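You operate a simulated robot arm through the tools that you are given. There is no shell and no other tool. Be economical: measure what you need, move in short steps, check, and stop when the job is done.

You are at the controls of a simulated robot arm. One attempt, no reset.

JOB
The dark strip stands proud: tamp it flush, slide the straightedge on to it and lock both buttons.
Fine: use the tapping block and put it back.
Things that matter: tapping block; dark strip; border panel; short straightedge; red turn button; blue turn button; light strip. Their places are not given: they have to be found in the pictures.

The check looks at the end state, three seconds after you hand in, the way a careful person would. Anything else that was tipped, shoved, dropped, spilled or broken makes it a failure.

ROBOT AND FRAMES
A 7-joint arm with a two-finger parallel gripper, fixed in place. Base frame: the origin is at the foot of the arm, x ahead of it, y to its left, z up. Lengths are in mm, angles in rad, forces in N, time in s.
With the tool pointing down near the work surface it reaches from about 300 to 740 mm from the base axis. Its first joint turns from -2.007 to 2.007 rad. Payload 3.91 kg.
The tool frame sits at the grasp point between the pads (the TCP): z along the fingers, y along the line on which they close. The tips reach 30 mm beyond it. The gripper opens to 110 mm. The fingers are 20 mm wide and 10 mm thick; the gripper's body (48 by 112 mm) begins 55 mm behind the TCP.
Orientation is that of the tool frame in the base frame, as [roll, pitch, yaw] about the fixed x, y, z axes, in that order (R = Rz(yaw) Ry(pitch) Rx(roll)). With the fingers straight down and closing along the base's y, the tool's x points along the base's -x, its y along +y and its z along -z.

CONTROLS
- The arm moves only by the tool apply_moves. Its argument "rows" is a list of rows, each a list of 7 numbers: the shift along the base's x, y, z in mm, then the turn, a rotation vector about the base's x, y, z in rad, then the gripper command, from -1 (fully open) to 1 (shut), values between in proportion. In form: [[x, y, z, rx, ry, rz, claw], ...]. A call has 1 to 20 rows; each row shifts and turns the commanded pose from where the row before left it. Each row takes 0.2 s and may step no farther than 50 mm and 0.15 rad from the row before; otherwise, or with a gripper value out of range, the whole call is refused. Where a pose cannot be reached the arm comes as near as it can. A force on the tool above 40 N (or 10 N above the force at the start of the call, whichever is more), or a blocked arm, ends the call early, and 0.2 s more pass. The fingers move at their own pace (about 108 mm/s each) and stop on an object; they squeeze with about 30 N. The grip force told is the motor's: it shows also when the fingers shut on nothing. Time passes only in rows, and 0.2 s behind the last, so rows that do not move let the fingers close. It gives the time, the measured TCP pose, the force on the tool (base axes), the opening and the grip force at its end, in the units of the frame above (readings bear some noise), and new pictures: "views" is both (left out), scene, wrist or none.
- Cameras (640 x 400 px; columns grow to the right, rows downward): "scene" is fixed at [51.8, 504.8, 1658.6]; the picture's right is [-0.90, -0.45, 0.00], its down [-0.23, 0.46, -0.85] and it looks along [0.38, -0.77, -0.52] (base axes); focal length 355 px, centre (320, 200). "wrist" rides on the gripper at [-36, 0, -57] in the tool frame; the picture's right is [0.00, -1.00, 0.00], its down [0.97, 0.00, -0.24] and it looks along [0.24, 0.00, 0.97] (tool axes); focal length 218 px, centre (320, 200).
- raise_lower(by): slides the trunk up (or, below 0, down) by that many mm; the arm rides with it, the base frame stays. It gives what a move gives, with no picture.
- pixel_to_xyz(camera, pixels): for up to 12 pixels [column, row] of the newest picture of that camera ("zoom" is the newest enlarged one), the place [x, y, z] in the base frame of the surface seen there, good to about 3 mm, but the place of the scene camera against the robot may be out by one fixed shift of up to 12 mm in any direction. The clock stands still meanwhile.
- close_up(camera, box): a new picture of the part [left, top, right, bottom] of that camera's present view, enlarged. The clock stands still meanwhile.
- finish_job(): hands the job in; it is judged then, once.

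Work in short steps. Measure before you move; look again where a grasp or a placing could have gone wrong, and mend it. You have 80 turns and 150 pictures in all, those below and enlarged ones among them. Open the gripper and draw the arm clear of the work before you hand the job in, unless the task says otherwise; then end with one line.

The tools are called after "Call:" as name(argument=value, ...) on one line, values as JSON. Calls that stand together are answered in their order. apply_moves: Moves the arm, as the interface text tells. Its arguments: {"type":"object","properties":{"rows":{"type":"array"},"views":{"type":"string","enum":["both","scene","wrist","none"]}},"required":["rows"]} The other tools are called the same way: raise_lower (by) slides the trunk up or down; pixel_to_xyz (camera, pixels) gives the place of the surface under pixels of a picture; close_up (camera, box) takes an enlarged picture of a part of a camera's view; finish_job () hands the job in.

At the start:

```text
t: 0.0
position: [374.7, -286.5, 1215.4]
orientation: [3.141, 0.0, -3.141]
force: [0.5, 0.0, -0.1]
width: 110.0
grasp_force: 0.1
trunk travel left (down, up): [-900.0, 90.0]
```

scene: 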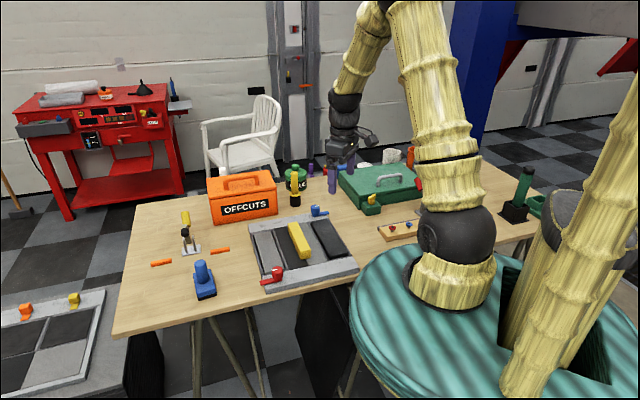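
wrist: 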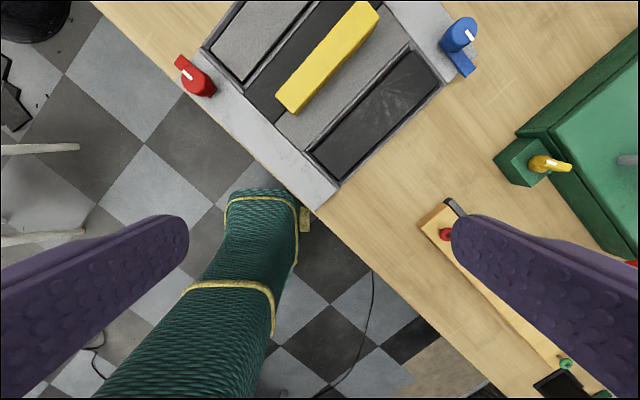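

I start by enlarging the workpiece region in both views to identify the strips, straightedge, buttons and block.

Call:
close_up(camera="scene", box=[140, 190, 380, 340])

Call:
close_up(camera="wrist", box=[160, 0, 500, 212])

```text
2.67 times, centred on (260, 265) of scene
```

zoom: 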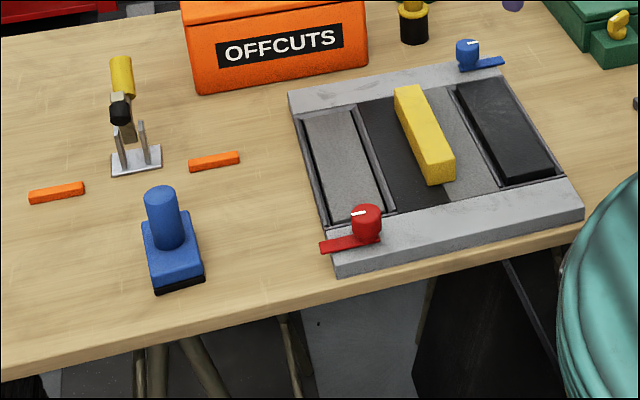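

```text
1.88 times, centred on (330, 106) of wrist
```

zoom: 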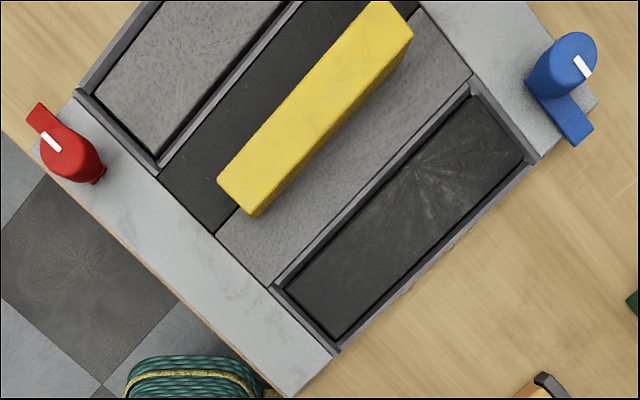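

Next I look at the second panel at the lower left, the tools around it, and the buttons in more detail.

Call:
close_up(camera="scene", box=[0, 270, 160, 400])

Call:
close_up(camera="scene", box=[240, 195, 370, 295])

Call:
pixel_to_xyz(camera="wrist", pixels=[[195, 80], [460, 35], [463, 62], [375, 120], [320, 155], [425, 70], [285, 98], [365, 10], [328, 55], [320, 205], [350, 90], [300, 125]])

```text
3.08 times, centred on (80, 335) of scene
```

zoom: 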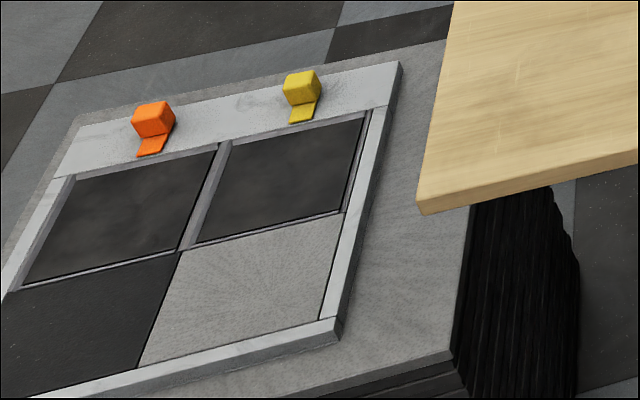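

```text
4.00 times, centred on (305, 245) of scene
```

zoom: 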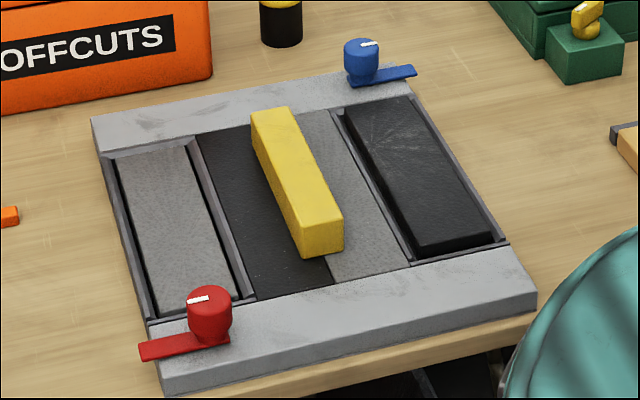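

```text
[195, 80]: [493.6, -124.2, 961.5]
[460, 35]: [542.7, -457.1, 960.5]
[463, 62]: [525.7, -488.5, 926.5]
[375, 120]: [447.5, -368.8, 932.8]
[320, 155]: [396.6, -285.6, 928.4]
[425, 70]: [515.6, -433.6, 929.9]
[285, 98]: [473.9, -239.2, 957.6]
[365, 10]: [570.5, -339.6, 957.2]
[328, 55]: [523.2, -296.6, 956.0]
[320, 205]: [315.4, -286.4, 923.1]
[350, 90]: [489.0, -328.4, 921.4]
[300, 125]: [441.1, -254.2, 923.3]
```

The dark strip (wrist centre (375,120)) stands near z 931 against about 922 for the fillers. The buttons point out along the rails. On the sample panel they point in over the tiles. Now I measure the tapping block and the panel from the scene camera.

Call:
pixel_to_xyz(camera="scene", pixels=[[200, 264], [195, 281], [213, 277], [216, 291], [198, 299], [201, 275], [273, 271], [262, 282], [316, 209], [325, 214], [293, 228], [306, 258]])

Call:
close_up(camera="scene", box=[165, 240, 245, 310])

```text
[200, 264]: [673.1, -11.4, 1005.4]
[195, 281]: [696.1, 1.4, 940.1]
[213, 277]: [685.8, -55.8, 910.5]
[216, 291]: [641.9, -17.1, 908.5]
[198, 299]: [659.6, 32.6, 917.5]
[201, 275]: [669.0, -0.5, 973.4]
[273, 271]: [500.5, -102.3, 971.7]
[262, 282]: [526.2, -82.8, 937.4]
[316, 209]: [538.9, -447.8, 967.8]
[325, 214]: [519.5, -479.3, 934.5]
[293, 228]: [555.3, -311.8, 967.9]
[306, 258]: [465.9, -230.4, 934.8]
```

```text
5.71 times, centred on (205, 275) of scene
```

zoom: 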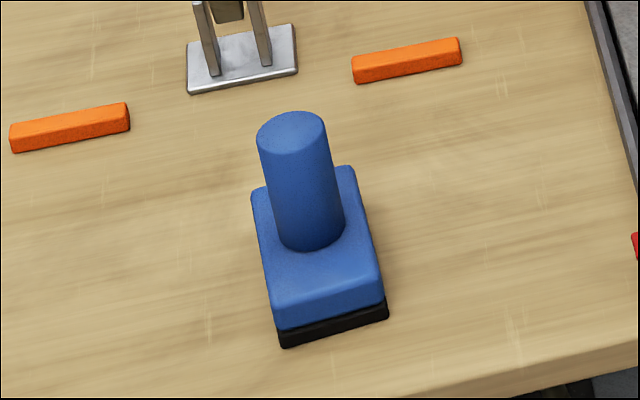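

The block's handle top is at about (673,-11,1000) by the scene camera. I move above it at the present height for a wrist view.

Call:
apply_moves(rows=[[32, 34, 0, 0, 0, 0, -1], [32, 34, 0, 0, 0, 0, -1], [32, 34, 0, 0, 0, 0, -1], [32, 34, 0, 0, 0, 0, -1], [32, 34, 0, 0, 0, 0, -1], [32, 34, 0, 0, 0, 0, -1], [32, 34, 0, 0, 0, 0, -1], [32, 34, 0, 0, 0, 0, -1], [0, 0, 0, 0, 0, 0, -1]])

```text
t: 2.0
position: [629.7, -13.9, 1216.0]
orientation: [3.142, 0.0, -3.141]
force: [-0.9, 0.2, 0.1]
width: 110.2
grasp_force: 0.0
trunk travel left (down, up): [-900.0, 90.0]
```

scene: 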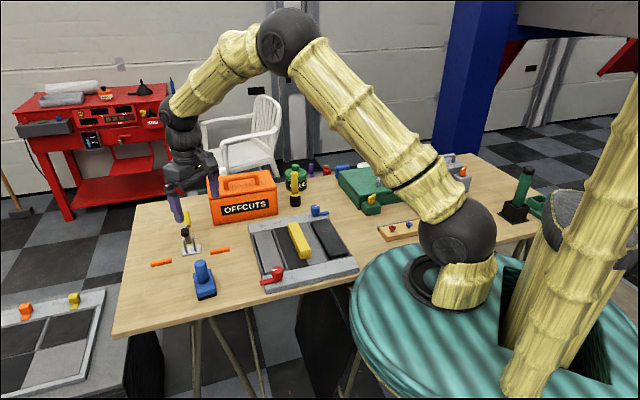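
wrist: 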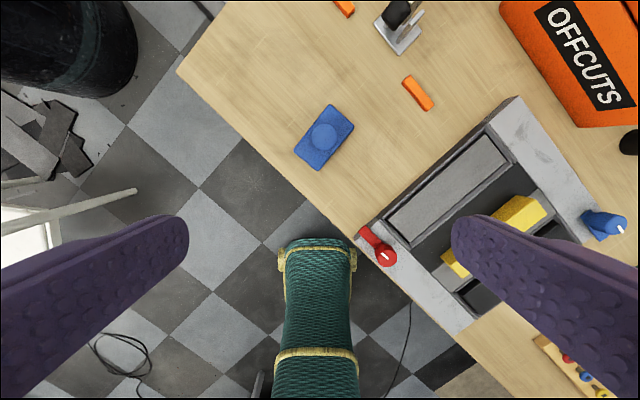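

The block appears at (324,137) with its base corners visible. I measure it, along with the panel's corners.

Call:
close_up(camera="wrist", box=[270, 80, 382, 190])

Call:
pixel_to_xyz(camera="wrist", pixels=[[325, 135], [331, 106], [352, 121], [320, 167], [297, 148], [370, 105], [388, 256], [363, 234], [516, 100], [400, 225], [500, 150], [450, 180]])

```text
3.64 times, centred on (326, 135) of wrist
```

zoom: 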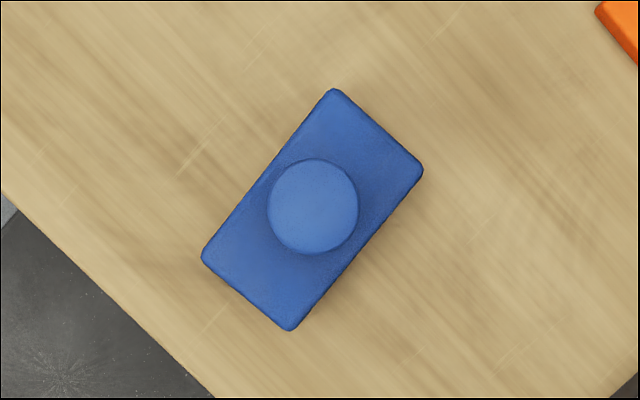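

```text
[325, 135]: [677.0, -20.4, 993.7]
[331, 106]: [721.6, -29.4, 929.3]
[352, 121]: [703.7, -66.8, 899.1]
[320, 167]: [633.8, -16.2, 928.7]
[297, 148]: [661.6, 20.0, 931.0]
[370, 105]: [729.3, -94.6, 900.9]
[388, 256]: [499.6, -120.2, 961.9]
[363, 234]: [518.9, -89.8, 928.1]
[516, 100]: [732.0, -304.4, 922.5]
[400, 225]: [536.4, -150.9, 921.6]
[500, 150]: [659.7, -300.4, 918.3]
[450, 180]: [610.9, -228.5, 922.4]
```

The block is about 78x46 mm, long axis at about −38.5°, centred near (677.5,−22), with handle top z 993. I centre over it with the gripper partly open and go down to TCP z≈972.

Call:
apply_moves(rows=[[24, -4, 0, 0, 0, 0, -0.3], [24, -4, 0, 0, 0, 0, -0.3], [0, 0, -40, 0, 0, 0, -0.3], [0, 0, -40, 0, 0, 0, -0.3], [0, 0, -40, 0, 0, 0, -0.3], [0, 0, -20, 0, 0, 0, -0.3], [0, 0, 0, 0, 0, 0, -0.3]])

```text
t: 3.6
position: [678.4, -22.2, 1074.0]
orientation: [-3.141, 0.001, 3.141]
force: [0.7, -0.6, 0.0]
width: 71.2
grasp_force: 0.0
trunk travel left (down, up): [-900.0, 90.0]
```

scene: 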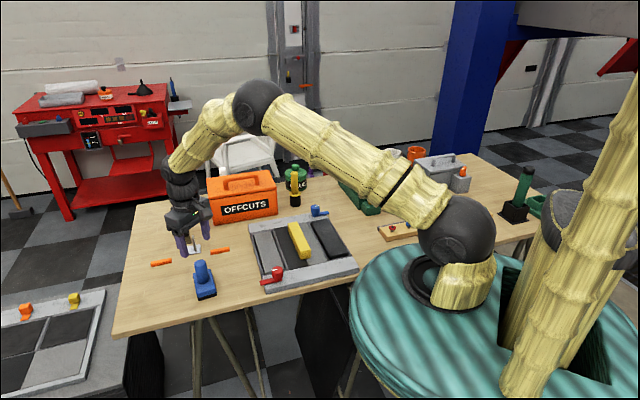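
wrist: 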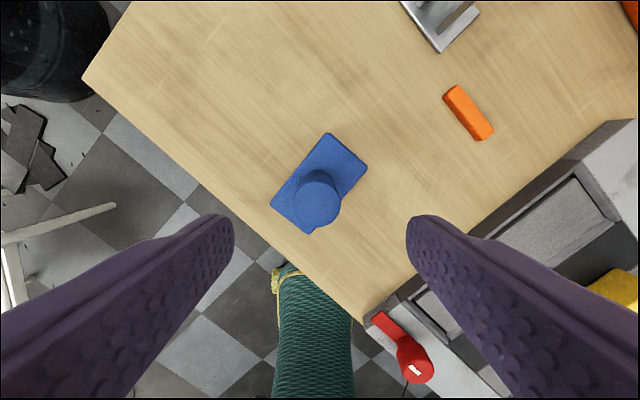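

The handle top at (317,200) lines up with the tool axis (expected near (320,203)). I go down and close.

Call:
apply_moves(rows=[[0, 2, -35, 0, 0, 0, -0.3], [0, 0, -35, 0, 0, 0, -0.3], [0, 0, -30, 0, 0, 0, -0.3], [0, 0, 0, 0, 0, 0, 0.2], [0, 0, 0, 0, 0, 0, 1], [0, 0, 0, 0, 0, 0, 1], [0, 0, 0, 0, 0, 0, 1]])

```text
t: 5.2
position: [678.0, -18.5, 976.0]
orientation: [-3.141, 0.0, -3.141]
force: [0.1, 0.3, 0.2]
width: 30.9
grasp_force: 30.1
trunk travel left (down, up): [-900.0, 90.0]
```

scene: 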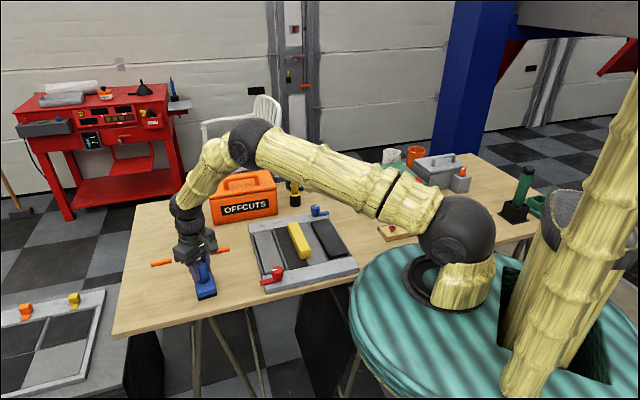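
wrist: 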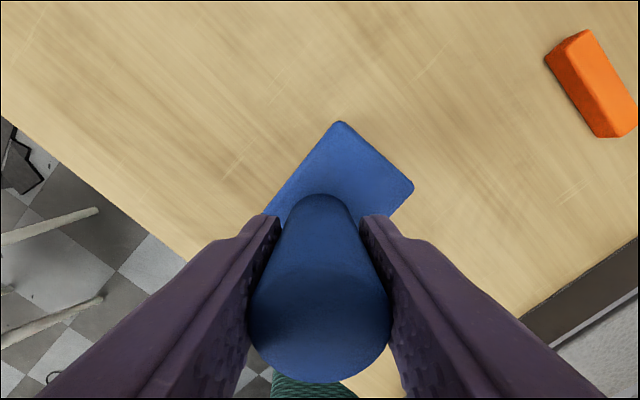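

The handle is gripped (31 mm wide). Block bottom is TCP minus 76. From the first wrist picture the dark strip is 197x57 mm at −45°, centred about (449,−365), top near 930. I lift and carry the block there, turning −0.11 rad.

Call:
apply_moves(rows=[[0, 0, 25, 0, 0, 0, 1], [0, 0, 40, 0, 0, 0, 1], [0, 0, 40, 0, 0, 0, 1], [-25, -38, 0, 0, 0, 0, 1], [-25, -38, 0, 0, 0, -0.11, 1], [-25, -38, 0, 0, 0, 0, 1], [-25, -38, 0, 0, 0, 0, 1], [-25, -38, 0, 0, 0, 0, 1], [-25, -38, 0, 0, 0, 0, 1], [-25, -38, 0, 0, 0, 0, 1], [-25, -38, 0, 0, 0, 0, 1], [-29, -42, 0, 0, 0, 0, 1], [0, 0, 0, 0, 0, 0, 1]])

```text
refused: row 12 steps farther than a row can; nothing moved
```

One row was too long. I split it up.

Call:
apply_moves(rows=[[0, 0, 25, 0, 0, 0, 1], [0, 0, 40, 0, 0, 0, 1], [0, 0, 40, 0, 0, 0, 1], [-25, -38, 0, 0, 0, 0, 1], [-25, -38, 0, 0, 0, -0.11, 1], [-25, -38, 0, 0, 0, 0, 1], [-25, -38, 0, 0, 0, 0, 1], [-25, -38, 0, 0, 0, 0, 1], [-25, -38, 0, 0, 0, 0, 1], [-25, -38, 0, 0, 0, 0, 1], [-25, -38, 0, 0, 0, 0, 1], [-19, -32, 0, 0, 0, 0, 1], [-10, -10, 0, 0, 0, 0, 1], [0, 0, 0, 0, 0, 0, 1]])

```text
t: 8.2
position: [450.0, -365.9, 1080.4]
orientation: [3.14, 0.001, 3.031]
force: [0.0, 0.5, -3.4]
width: 31.6
grasp_force: 30.2
trunk travel left (down, up): [-900.0, 90.0]
```

scene: 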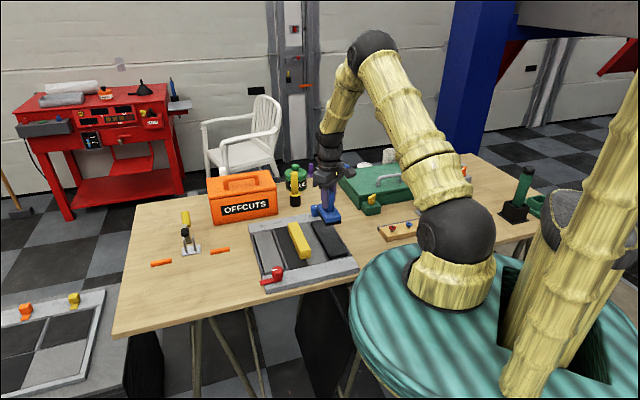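
wrist: 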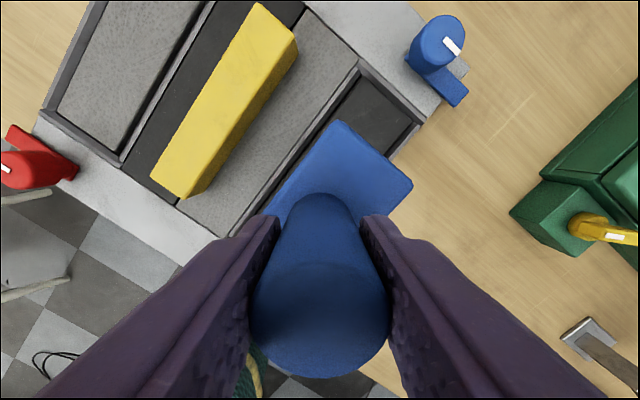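

The block is roughly aligned over the strip. I enlarge the view to check its lateral alignment.

Call:
close_up(camera="wrist", box=[220, 20, 460, 220])

Call:
close_up(camera="scene", box=[250, 180, 370, 295])

```text
2.00 times, centred on (340, 120) of wrist
```

zoom: 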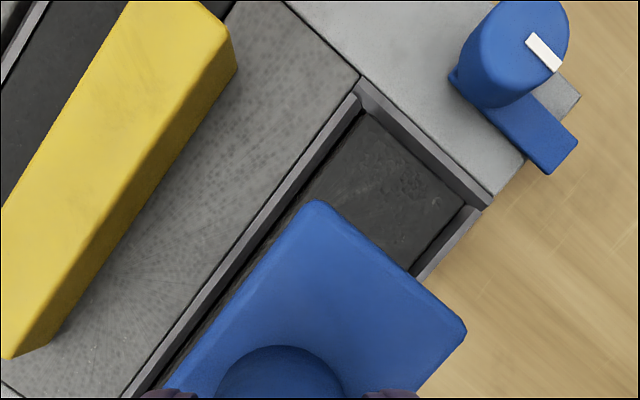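

```text
3.48 times, centred on (310, 238) of scene
```

zoom: 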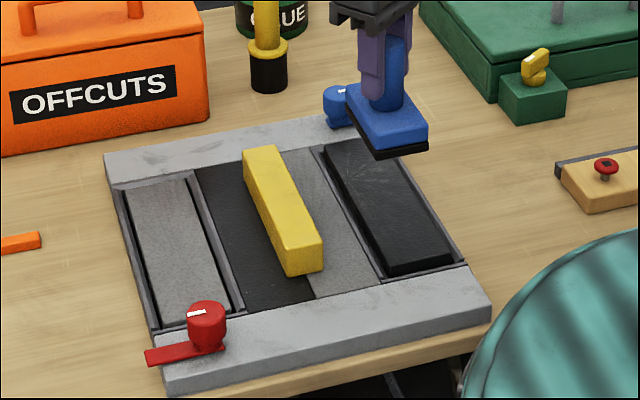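

The block sits within the strip's width, needing about a 3 mm shift. I shift and go down to just above contact (TCP about 1010), then press gently.

Call:
apply_moves(rows=[[-2, -2, -30, 0, 0, 0, 1], [0, 0, -30, 0, 0, 0, 1], [0, 0, -8, 0, 0, 0, 1], [0, 0, -2, 0, 0, 0, 1], [0, 0, -2, 0, 0, 0, 1], [0, 0, -2, 0, 0, 0, 1], [0, 0, -2, 0, 0, 0, 1], [0, 0, -2, 0, 0, 0, 1]], views="scene")

```text
t: 10.0
position: [448.7, -367.2, 1003.2]
orientation: [-3.141, 0.0, 3.032]
force: [0.5, 0.4, -1.8]
width: 31.2
grasp_force: 30.2
trunk travel left (down, up): [-900.0, 90.0]
```

scene: 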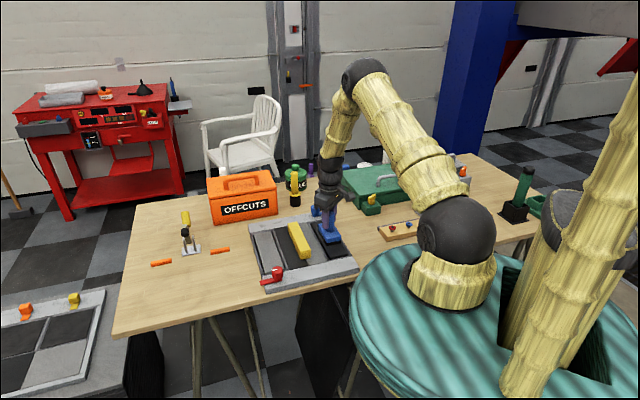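

The reading shows little contact yet at z 1003. I go on down in 1 mm steps.

Call:
apply_moves(rows=[[0, 0, -1, 0, 0, 0, 1], [0, 0, -1, 0, 0, 0, 1], [0, 0, -1, 0, 0, 0, 1], [0, 0, -1, 0, 0, 0, 1], [0, 0, -1, 0, 0, 0, 1], [0, 0, 0, 0, 0, 0, 1]], views="none")

```text
t: 11.4
position: [448.0, -366.2, 998.1]
orientation: [3.141, 0.0, 3.031]
force: [0.3, 0.2, 1.9]
width: 31.3
grasp_force: 29.9
trunk travel left (down, up): [-900.0, 90.0]
```

Contact is beginning (about 5 N). I keep pressing in small steps.

Call:
apply_moves(rows=[[0, 0, -1, 0, 0, 0, 1], [0, 0, -1, 0, 0, 0, 1], [0, 0, -1, 0, 0, 0, 1], [0, 0, -1, 0, 0, 0, 1], [0, 0, 0, 0, 0, 0, 1]], views="scene")

Call:
close_up(camera="scene", box=[250, 180, 370, 295])

```text
t: 12.6
position: [446.5, -366.5, 996.2]
orientation: [-3.138, 0.007, 3.031]
force: [3.3, -2.0, 29.1]
width: 31.7
grasp_force: 30.0
trunk travel left (down, up): [-900.0, 90.0]
```

scene: 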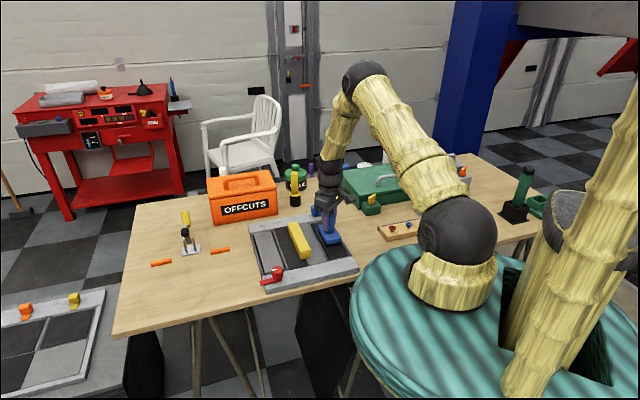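

```text
3.48 times, centred on (310, 238) of scene
```

zoom: 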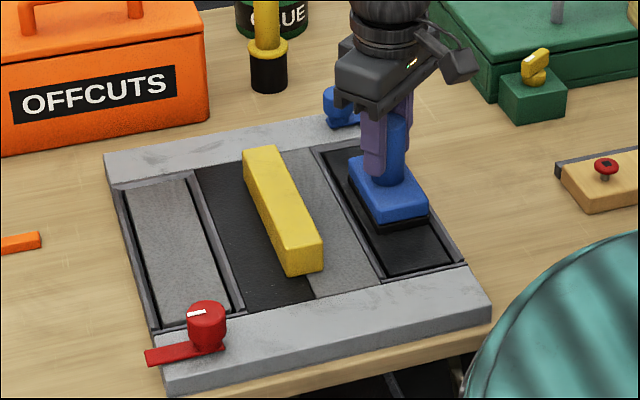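

The strip now looks flush, and the force rose to 29 N at z 996. I lift a little and tamp toward the near end, about 50 mm along the strip.

Call:
apply_moves(rows=[[0, 0, 8, 0, 0, 0, 1], [0, 0, 8, 0, 0, 0, 1], [-18, 18, 0, 0, 0, 0, 1], [-18, 18, 0, 0, 0, 0, 1], [0, 0, -6, 0, 0, 0, 1], [0, 0, -4, 0, 0, 0, 1], [0, 0, -2, 0, 0, 0, 1], [0, 0, -1, 0, 0, 0, 1], [0, 0, -1, 0, 0, 0, 1], [0, 0, -1, 0, 0, 0, 1], [0, 0, 0, 0, 0, 0, 1]], views="wrist")

```text
t: 15.0
position: [411.8, -331.0, 996.6]
orientation: [-3.138, 0.004, 3.032]
force: [-0.3, 0.2, 19.3]
width: 31.4
grasp_force: 30.9
trunk travel left (down, up): [-900.0, 90.0]
```

wrist: 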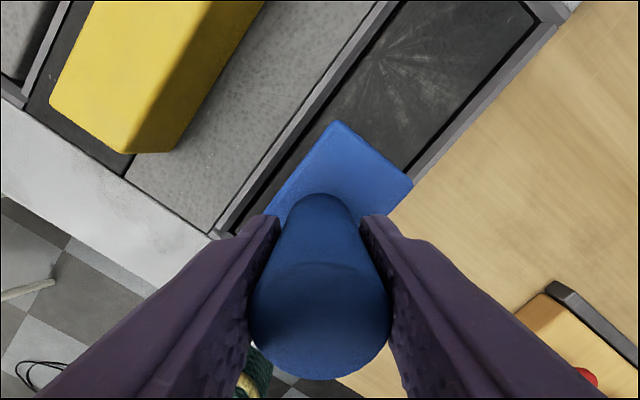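

The near end is solid at the same level. Now the far end.

Call:
apply_moves(rows=[[0, 0, 8, 0, 0, 0, 1], [0, 0, 9, 0, 0, 0, 1], [25, -25, 0, 0, 0, 0, 1], [25, -25, 0, 0, 0, 0, 1], [22, -22, 0, 0, 0, 0, 1], [0, 0, -6, 0, 0, 0, 1], [0, 0, -5, 0, 0, 0, 1], [0, 0, -2, 0, 0, 0, 1], [0, 0, -1, 0, 0, 0, 1], [0, 0, -1, 0, 0, 0, 1], [0, 0, -1, 0, 0, 0, 1], [0, 0, -1, 0, 0, 0, 1], [0, 0, 0, 0, 0, 0, 1]], views="wrist")

```text
t: 17.8
position: [483.2, -403.1, 998.4]
orientation: [-3.139, 0.003, 3.033]
force: [0.5, -0.3, 17.0]
width: 31.2
grasp_force: 30.1
trunk travel left (down, up): [-900.0, 90.0]
```

wrist: 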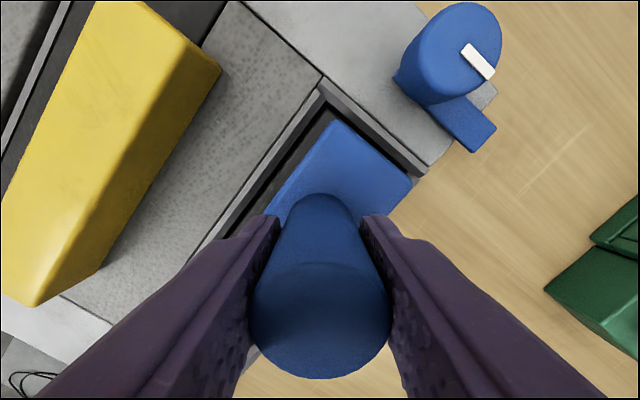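

The far end reads 998.4 under 17 N, a bit higher than the near end. I press harder.

Call:
apply_moves(rows=[[0, 0, -1, 0, 0, 0, 1], [0, 0, -1, 0, 0, 0, 1], [0, 0, 0, 0, 0, 0, 1]], views="none")

```text
t: 18.6
position: [482.6, -402.6, 995.4]
orientation: [-3.139, 0.004, 3.032]
force: [3.8, -2.5, 27.5]
width: 31.7
grasp_force: 30.5
trunk travel left (down, up): [-900.0, 90.0]
```

The far end is now down too (995.4, 27 N). I lift the block, back off the way it came, and look at the strip.

Call:
apply_moves(rows=[[0, 0, 20, 0, 0, 0, 1], [0, 0, 40, 0, 0, 0, 1], [0, 0, 35, 0, 0, 0, 1], [25, 38, 0, 0, 0, 0, 1], [25, 38, 0, 0, 0, 0, 1], [25, 38, 0, 0, 0, 0, 1], [0, 0, 0, 0, 0, 0, 1]], views="scene")

Call:
close_up(camera="scene", box=[250, 180, 370, 295])

Call:
pixel_to_xyz(camera="scene", pixels=[[318, 224], [324, 233], [329, 241], [335, 250], [342, 254], [311, 245], [302, 225], [336, 267], [300, 280], [330, 226]])

```text
t: 20.2
position: [559.4, -291.2, 1087.6]
orientation: [3.139, 0.0, 3.031]
force: [0.2, -0.1, -3.1]
width: 31.0
grasp_force: 29.9
trunk travel left (down, up): [-900.0, 90.0]
```

scene: 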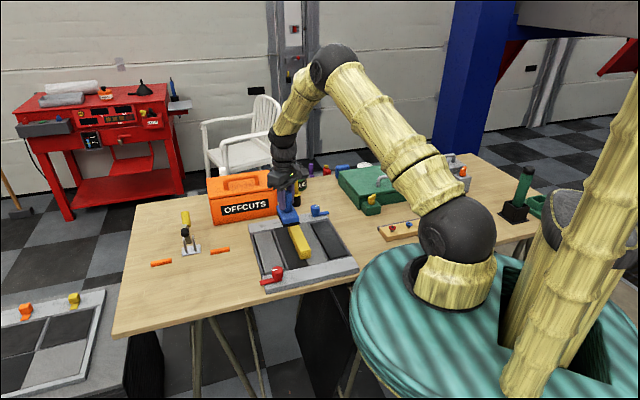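

```text
3.48 times, centred on (310, 238) of scene
```

zoom: 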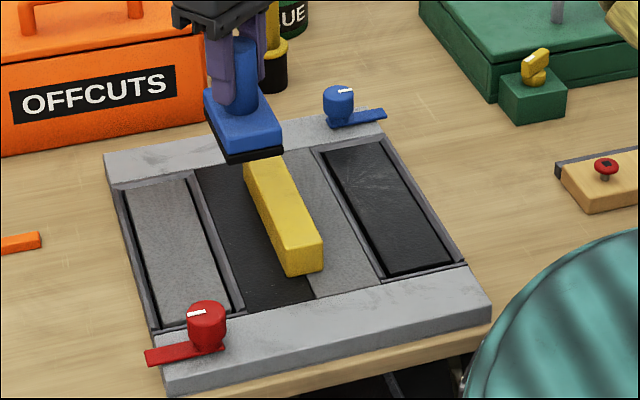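

```text
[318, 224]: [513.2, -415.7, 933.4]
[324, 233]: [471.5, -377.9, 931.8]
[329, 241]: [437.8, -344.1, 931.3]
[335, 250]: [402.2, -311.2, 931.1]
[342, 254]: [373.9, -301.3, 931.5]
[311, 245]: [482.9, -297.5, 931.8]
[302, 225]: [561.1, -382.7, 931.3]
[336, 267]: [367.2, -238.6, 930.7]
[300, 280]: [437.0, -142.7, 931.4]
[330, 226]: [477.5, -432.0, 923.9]
```

The strip is level with fillers and rails (all about 931 by this camera). Now I carry the block back over its original spot and turn it back.

Call:
apply_moves(rows=[[17, 39, 0, 0, 0, 0.11, 1], [17, 39, 0, 0, 0, 0, 1], [17, 39, 0, 0, 0, 0, 1], [17, 39, 0, 0, 0, 0, 1], [17, 39, 0, 0, 0, 0, 1], [17, 39, 0, 0, 0, 0, 1], [17, 39, 0, 0, 0, 0, 1], [0, 0, -30, 0, 0, 0, 1], [0, 0, -40, 0, 0, 0, 1], [0, 0, -25, 0, 0, 0, 1], [0, 0, 0, 0, 0, 0, 1]])

```text
t: 22.6
position: [677.7, -16.4, 993.7]
orientation: [3.14, 0.0, -3.141]
force: [-1.0, 0.2, -3.0]
width: 31.5
grasp_force: 29.7
trunk travel left (down, up): [-900.0, 90.0]
```

scene: 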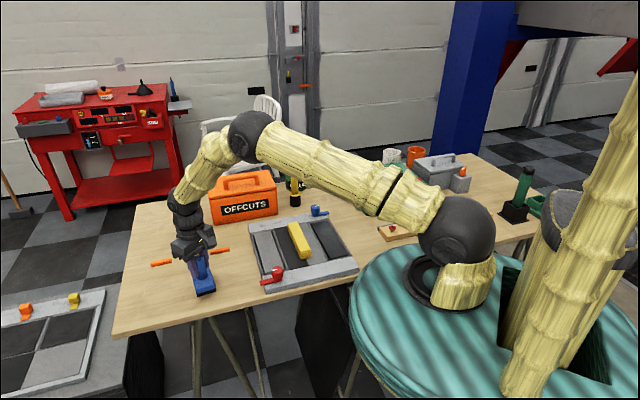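
wrist: 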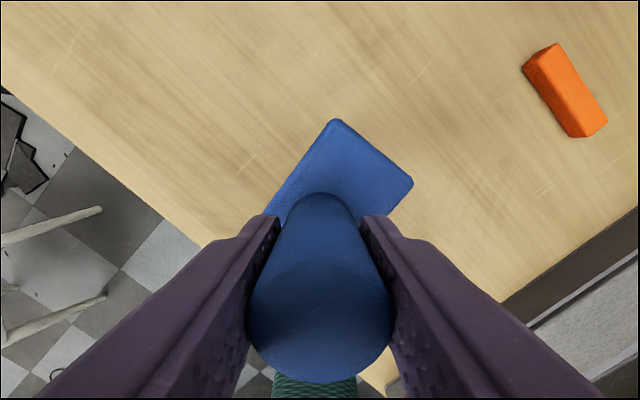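

Over the spot. I correct y by −3 mm and lower until touch.

Call:
apply_moves(rows=[[0, -3, -10, 0, 0, 0, 1], [0, 0, -4, 0, 0, 0, 1], [0, 0, -1, 0, 0, 0, 1], [0, 0, -1, 0, 0, 0, 1], [0, 0, 0, 0, 0, 0, 1]], views="none")

```text
t: 23.8
position: [677.5, -19.5, 975.6]
orientation: [3.141, 0.0, -3.141]
force: [-0.4, -1.0, -3.1]
width: 31.4
grasp_force: 29.9
trunk travel left (down, up): [-900.0, 90.0]
```

Still carrying the weight (−3 N), so I lower in 1 mm steps.

Call:
apply_moves(rows=[[0, 0, -1, 0, 0, 0, 1], [0, 0, -1, 0, 0, 0, 1], [0, 0, 0, 0, 0, 0, 1]], views="none")

```text
t: 24.6
position: [678.7, -19.3, 976.0]
orientation: [3.141, 0.001, 3.141]
force: [-1.2, -1.8, 4.3]
width: 31.1
grasp_force: 29.6
trunk travel left (down, up): [-900.0, 90.0]
```

The block rests on the table (+4 N). I open and rise straight up.

Call:
apply_moves(rows=[[0, 0, 0, 0, 0, 0, 0.1], [0, 0, 0, 0, 0, 0, -0.3], [0, 0, 0, 0, 0, 0, -0.3], [0, 0, 30, 0, 0, 0, -0.3], [0, 0, 40, 0, 0, 0, -0.3], [0, 0, 50, 0, 0, 0, -0.3], [0, 0, 50, 0, 0, 0, -0.3], [0, 0, 20, 0, 0, 0, -0.3], [0, 0, 0, 0, 0, 0, -0.3]])

Call:
pixel_to_xyz(camera="scene", pixels=[[200, 264], [195, 281], [213, 277], [216, 291], [198, 299]])

```text
t: 26.6
position: [677.5, -18.6, 1165.9]
orientation: [3.141, 0.0, 3.141]
force: [0.2, 0.6, 0.1]
width: 71.3
grasp_force: 0.1
trunk travel left (down, up): [-900.0, 90.0]
```

scene: 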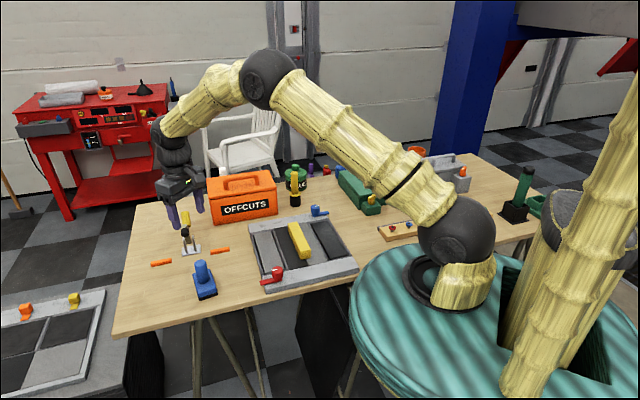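
wrist: 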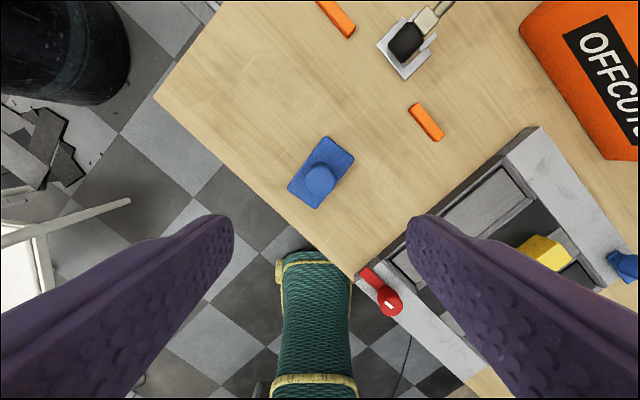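

```text
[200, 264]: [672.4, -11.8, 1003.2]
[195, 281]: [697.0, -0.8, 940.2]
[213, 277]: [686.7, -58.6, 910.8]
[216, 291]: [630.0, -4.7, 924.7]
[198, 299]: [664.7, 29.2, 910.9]
```

Call:
close_up(camera="scene", box=[165, 240, 245, 310])

```text
5.71 times, centred on (205, 275) of scene
```

zoom: 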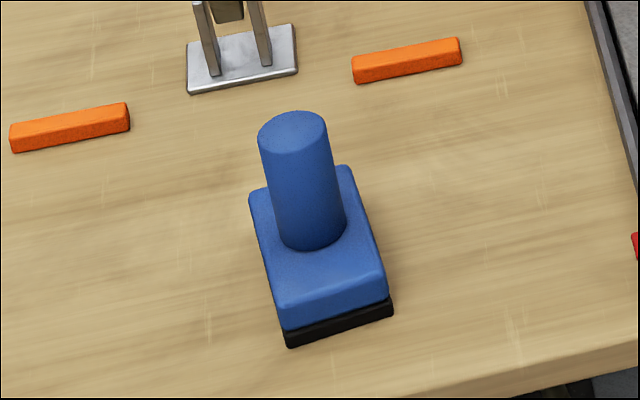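

The block is back within about 1–2 mm of its old place. Now I move over the panel, turning the tool −45° so the fingers close across the straightedge.

Call:
apply_moves(rows=[[-23.5, -34, 0, 0, 0, -0.131, -0.3], [-23.5, -34, 0, 0, 0, -0.131, -0.3], [-23.5, -34, 0, 0, 0, -0.131, -0.3], [-23.5, -34, 0, 0, 0, -0.131, -0.3], [-23.5, -34, 0, 0, 0, -0.131, -0.3], [-23.5, -34, 0, 0, 0, -0.13, -0.3], [-23.5, -34, 0, 0, 0, 0, -0.3], [-23.5, -34, 0, 0, 0, 0, -0.3], [0, 0, 0, 0, 0, 0, -0.3]], views="wrist")

```text
t: 28.6
position: [489.8, -290.5, 1165.0]
orientation: [-3.141, -0.001, 2.358]
force: [-0.1, 0.3, 1.4]
width: 71.3
grasp_force: 0.0
trunk travel left (down, up): [-900.0, 90.0]
```

wrist: 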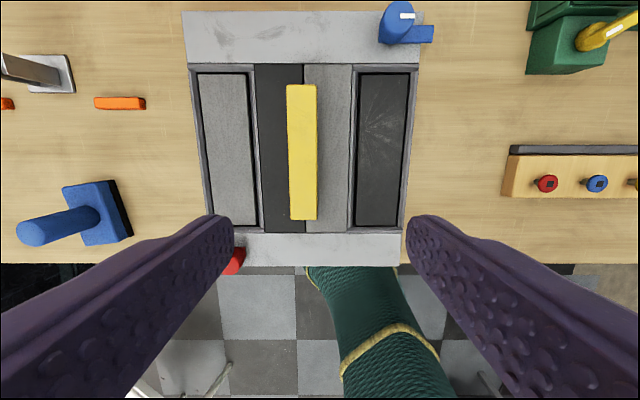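

The view is square with the panel. I measure the straightedge top, dark strip and blue button.

Call:
close_up(camera="wrist", box=[170, 0, 440, 270])

Call:
pixel_to_xyz(camera="wrist", pixels=[[289, 87], [314, 87], [293, 217], [315, 217], [302, 150], [361, 76], [407, 76], [358, 223], [397, 224], [394, 22], [421, 34], [383, 150]])

```text
1.48 times, centred on (305, 135) of wrist
```

zoom: 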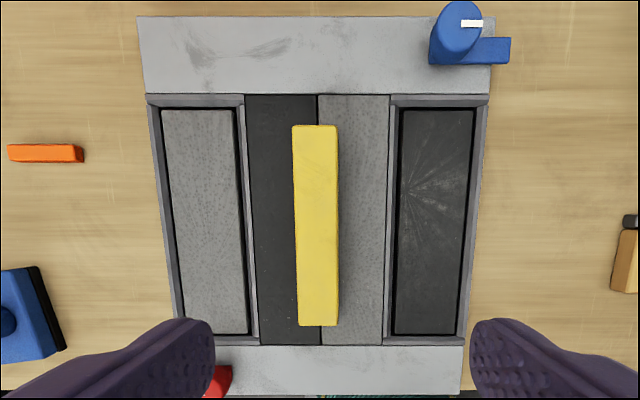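

```text
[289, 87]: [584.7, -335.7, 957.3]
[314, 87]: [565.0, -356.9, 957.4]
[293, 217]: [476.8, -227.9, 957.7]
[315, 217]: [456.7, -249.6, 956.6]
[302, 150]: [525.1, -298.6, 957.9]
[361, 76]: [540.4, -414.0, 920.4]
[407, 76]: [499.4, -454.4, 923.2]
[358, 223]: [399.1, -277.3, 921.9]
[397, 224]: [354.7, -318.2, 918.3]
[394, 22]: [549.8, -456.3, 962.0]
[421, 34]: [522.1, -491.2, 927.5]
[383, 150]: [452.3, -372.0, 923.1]
```

The straightedge is 152x30 mm, centre (520.8,−292.5), top 957. The dark strip centre is (448.4,−366). The blue button's arm will reach about 23 mm over the strip's far end, so I will set the straightedge about 12 mm toward the near end. First I go down over its centre.

Call:
apply_moves(rows=[[31, -2, -15, 0, 0, 0, -0.3], [0, 0, -40, 0, 0, 0, -0.3], [0, 0, -40, 0, 0, 0, -0.3], [0, 0, -40, 0, 0, 0, -0.3], [0, 0, -30, 0, 0, 0, -0.3], [0, 0, 0, 0, 0, 0, -0.3]], views="wrist")

```text
t: 30.0
position: [519.5, -292.4, 999.5]
orientation: [-3.141, 0.001, 2.357]
force: [-0.1, -0.4, 0.1]
width: 71.5
grasp_force: 0.0
trunk travel left (down, up): [-900.0, 90.0]
```

wrist: 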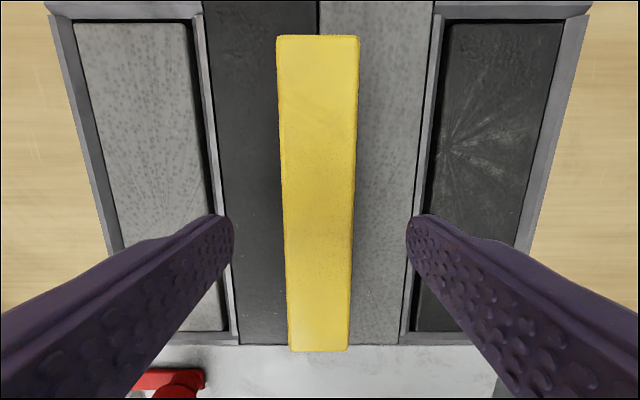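

The straightedge is centred between the fingers (column 319). I go down to TCP z≈959 and close.

Call:
apply_moves(rows=[[0, 0, -25, 0, 0, 0, -0.3], [0, 0, -12, 0, 0, 0, -0.3], [0, 0, -4, 0, 0, 0, -0.3], [0, 0, 0, 0, 0, 0, 0.2], [0, 0, 0, 0, 0, 0, 1], [0, 0, 0, 0, 0, 0, 1], [0, 0, 0, 0, 0, 0, 1]], views="none")

```text
t: 31.6
position: [520.4, -292.5, 958.8]
orientation: [3.141, 0.0, 2.355]
force: [0.5, -0.9, 0.3]
width: 34.6
grasp_force: 30.1
trunk travel left (down, up): [-900.0, 90.0]
```

Gripped at 34.6 mm. I slide it level toward the dark strip, first part, watching the force.

Call:
apply_moves(rows=[[-10, -8, 0, 0, 0, 0, 1], [-10, -8, 0, 0, 0, 0, 1], [-10, -8, 0, 0, 0, 0, 1], [-10, -8, 0, 0, 0, 0, 1], [0, 0, 0, 0, 0, 0, 1]], views="wrist")

```text
t: 32.8
position: [481.0, -325.0, 959.3]
orientation: [3.141, -0.002, 2.355]
force: [2.0, 0.9, 6.3]
width: 34.8
grasp_force: 30.3
trunk travel left (down, up): [-900.0, 90.0]
```

wrist: 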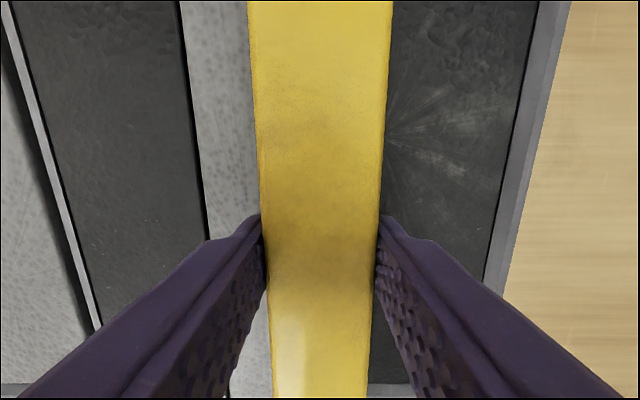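

It slides with about 6 N and already overlaps the strip. I slide the rest.

Call:
apply_moves(rows=[[-10, -8, 0, 0, 0, 0, 1], [-10, -8, 0, 0, 0, 0, 1], [-10, -8, 0, 0, 0, 0, 1], [-10, -8, 0, 0, 0, 0, 1], [0, 0, 0, 0, 0, 0, 1]], views="both")

Call:
close_up(camera="scene", box=[250, 180, 370, 295])

```text
t: 34.0
position: [439.0, -357.5, 957.4]
orientation: [-3.141, -0.001, 2.355]
force: [-0.2, -0.1, 1.4]
width: 34.8
grasp_force: 30.4
trunk travel left (down, up): [-900.0, 90.0]
```

scene: 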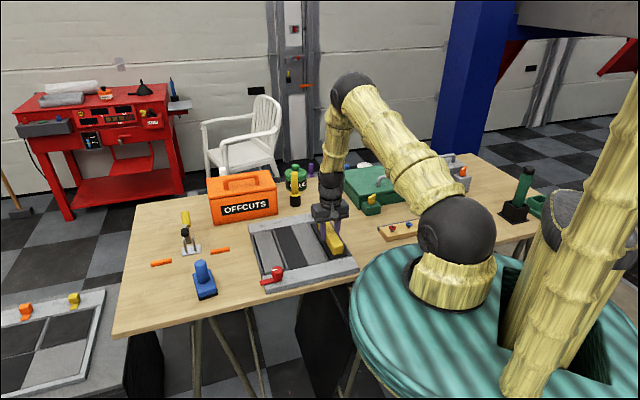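
wrist: 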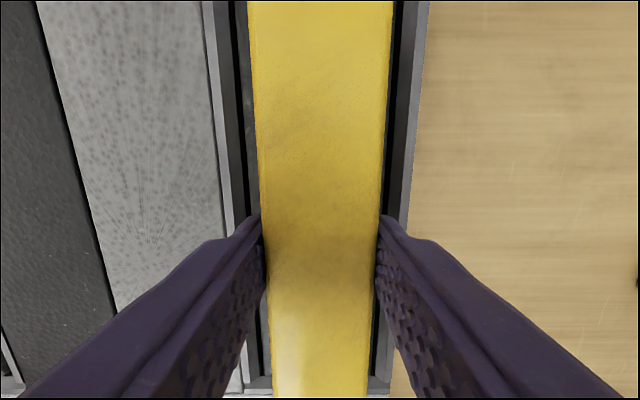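

```text
3.48 times, centred on (310, 238) of scene
```

zoom: 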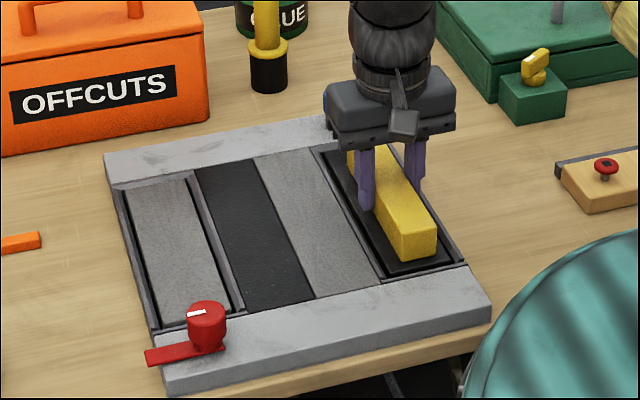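

The straightedge lies on the dark strip. I release it, rise, and look from above.

Call:
apply_moves(rows=[[0, 0, 0, 0, 0, 0, 0.2], [0, 0, 0, 0, 0, 0, -0.1], [0, 0, 0, 0, 0, 0, -0.1], [0, 0, 30, 0, 0, 0, -0.1], [0, 0, 45, 0, 0, 0, -0.1], [0, 0, 45, 0, 0, 0, -0.1], [10, 10, 45, 0, 0, 0, -0.1], [0, 0, 40, 0, 0, 0, -0.3], [0, 0, 0, 0, 0, 0, -0.3]], views="wrist")

Call:
close_up(camera="wrist", box=[170, 0, 440, 270])

```text
t: 36.0
position: [451.7, -347.3, 1162.4]
orientation: [3.141, -0.001, 2.357]
force: [0.4, 0.0, 0.1]
width: 71.5
grasp_force: 0.0
trunk travel left (down, up): [-900.0, 90.0]
```

wrist: 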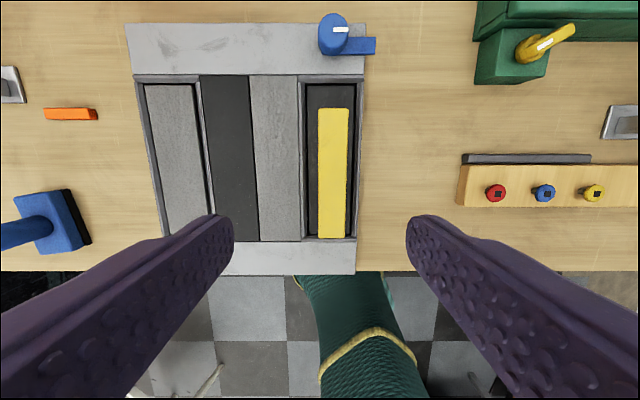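

```text
1.48 times, centred on (305, 135) of wrist
```

zoom: 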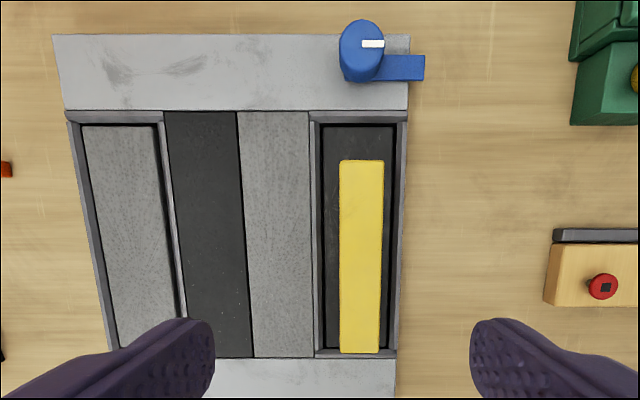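

The straightedge lies inside the strip, with room for the blue arm at the far end. Now I measure the blue knob and arm.

Call:
close_up(camera="wrist", box=[295, 0, 405, 70])

Call:
pixel_to_xyz(camera="wrist", pixels=[[332, 24], [341, 29], [332, 30], [322, 25], [365, 46], [374, 46], [355, 39], [320, 110], [346, 110], [332, 110]])

```text
5.71 times, centred on (350, 35) of wrist
```

zoom: 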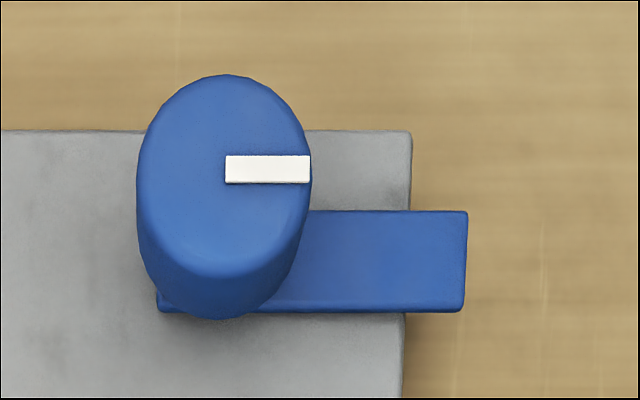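

```text
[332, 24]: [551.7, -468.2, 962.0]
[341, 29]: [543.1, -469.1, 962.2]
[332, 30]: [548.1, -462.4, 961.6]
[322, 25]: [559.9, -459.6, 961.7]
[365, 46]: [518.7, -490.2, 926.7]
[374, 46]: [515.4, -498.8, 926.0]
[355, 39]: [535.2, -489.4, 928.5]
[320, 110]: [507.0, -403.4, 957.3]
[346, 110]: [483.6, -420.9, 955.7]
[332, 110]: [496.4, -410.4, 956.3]
```

Blue pivot is at (547,−463), knob about 31 mm across, top 962, arm about 52 mm long. I move above it while turning the tool +90°, so that the −90° locking turn ends in the present, safe yaw.

Call:
apply_moves(rows=[[9.5, -11.5, 0, 0, 0, 0.1428, -0.3], [9.5, -11.5, 0, 0, 0, 0.1428, -0.3], [9.5, -11.5, 0, 0, 0, 0.1428, -0.3], [9.5, -11.5, 0, 0, 0, 0.1428, -0.3], [9.5, -11.5, 0, 0, 0, 0.1428, -0.3], [9.5, -11.5, 0, 0, 0, 0.1428, -0.3], [9.5, -11.5, 0, 0, 0, 0.1428, -0.3], [9.5, -11.5, 0, 0, 0, 0.1428, -0.3], [9.5, -11.5, 0, 0, 0, 0.1428, -0.3], [9.5, -12, 0, 0, 0, 0.1428, -0.3], [0, 0, -50, 0, 0, 0.1428, -0.3], [0, 0, -50, 0, 0, 0, -0.3], [0, 0, 0, 0, 0, 0, -0.3]])

```text
t: 38.8
position: [546.8, -461.5, 1062.5]
orientation: [-3.141, 0.001, -2.357]
force: [0.3, 0.0, -0.1]
width: 71.3
grasp_force: 0.0
trunk travel left (down, up): [-900.0, 90.0]
```

scene: 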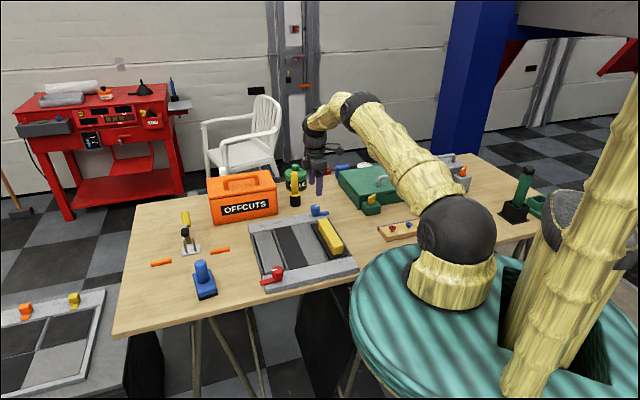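
wrist: 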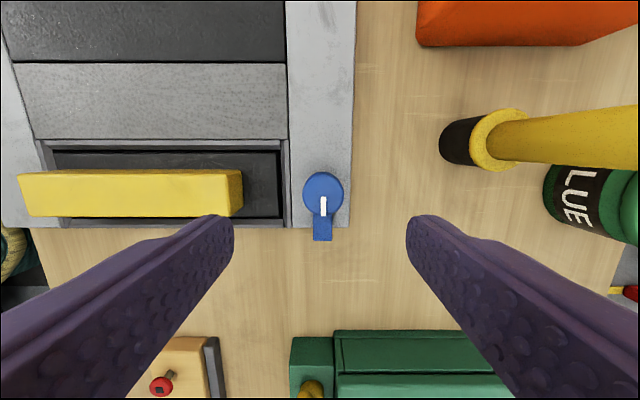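

The knob's top appears at about (323,190), with (320,196) expected when centred. I enlarge for a precise correction.

Call:
close_up(camera="wrist", box=[280, 160, 376, 250])

Call:
pixel_to_xyz(camera="wrist", pixels=[[323, 190], [323, 198], [323, 215], [322, 235]])

```text
4.44 times, centred on (328, 205) of wrist
```

zoom: 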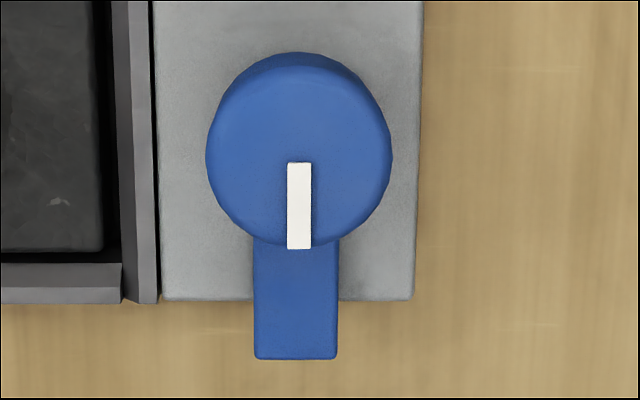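

```text
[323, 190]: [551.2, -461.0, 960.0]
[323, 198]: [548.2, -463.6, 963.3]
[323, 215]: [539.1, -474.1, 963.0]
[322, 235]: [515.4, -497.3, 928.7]
```

The pivot is at (549.2,−462.6). I shift by (2.3,−1.1) and go down to TCP z≈962, tips about 5 mm above the arm, then close.

Call:
apply_moves(rows=[[2.3, -1.1, -30, 0, 0, 0, -0.3], [0, 0, -35, 0, 0, 0, -0.3], [0, 0, -25, 0, 0, 0, -0.3], [0, 0, -10, 0, 0, 0, -0.3], [0, 0, 0, 0, 0, 0, 0.1], [0, 0, 0, 0, 0, 0, 0.5], [0, 0, 0, 0, 0, 0, 1], [0, 0, 0, 0, 0, 0, 1]], views="wrist")

```text
t: 40.6
position: [548.7, -463.9, 963.4]
orientation: [3.141, -0.001, -2.358]
force: [2.6, -1.8, -0.8]
width: 31.4
grasp_force: 45.0
trunk travel left (down, up): [-900.0, 90.0]
```

wrist: 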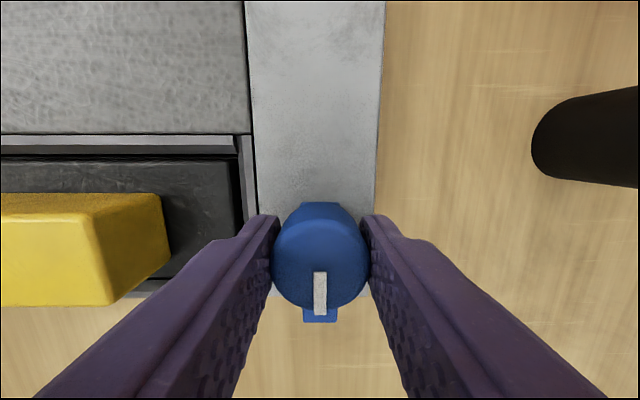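

The knob is gripped at 31.4 mm. I turn −0.4 rad first and check.

Call:
apply_moves(rows=[[0, 0, 0, 0, 0, -0.1, 1], [0, 0, 0, 0, 0, -0.1, 1], [0, 0, 0, 0, 0, -0.1, 1], [0, 0, 0, 0, 0, -0.1, 1], [0, 0, 0, 0, 0, 0, 1]], views="wrist")

```text
t: 41.8
position: [549.5, -463.1, 964.3]
orientation: [3.141, -0.002, -2.758]
force: [7.4, -2.3, 2.4]
width: 31.5
grasp_force: 45.1
trunk travel left (down, up): [-900.0, 90.0]
```

wrist: 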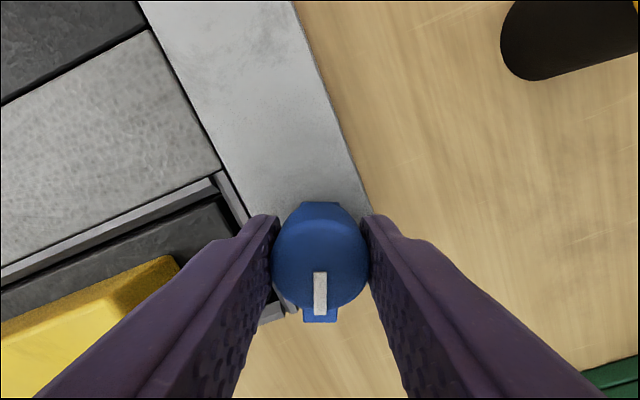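

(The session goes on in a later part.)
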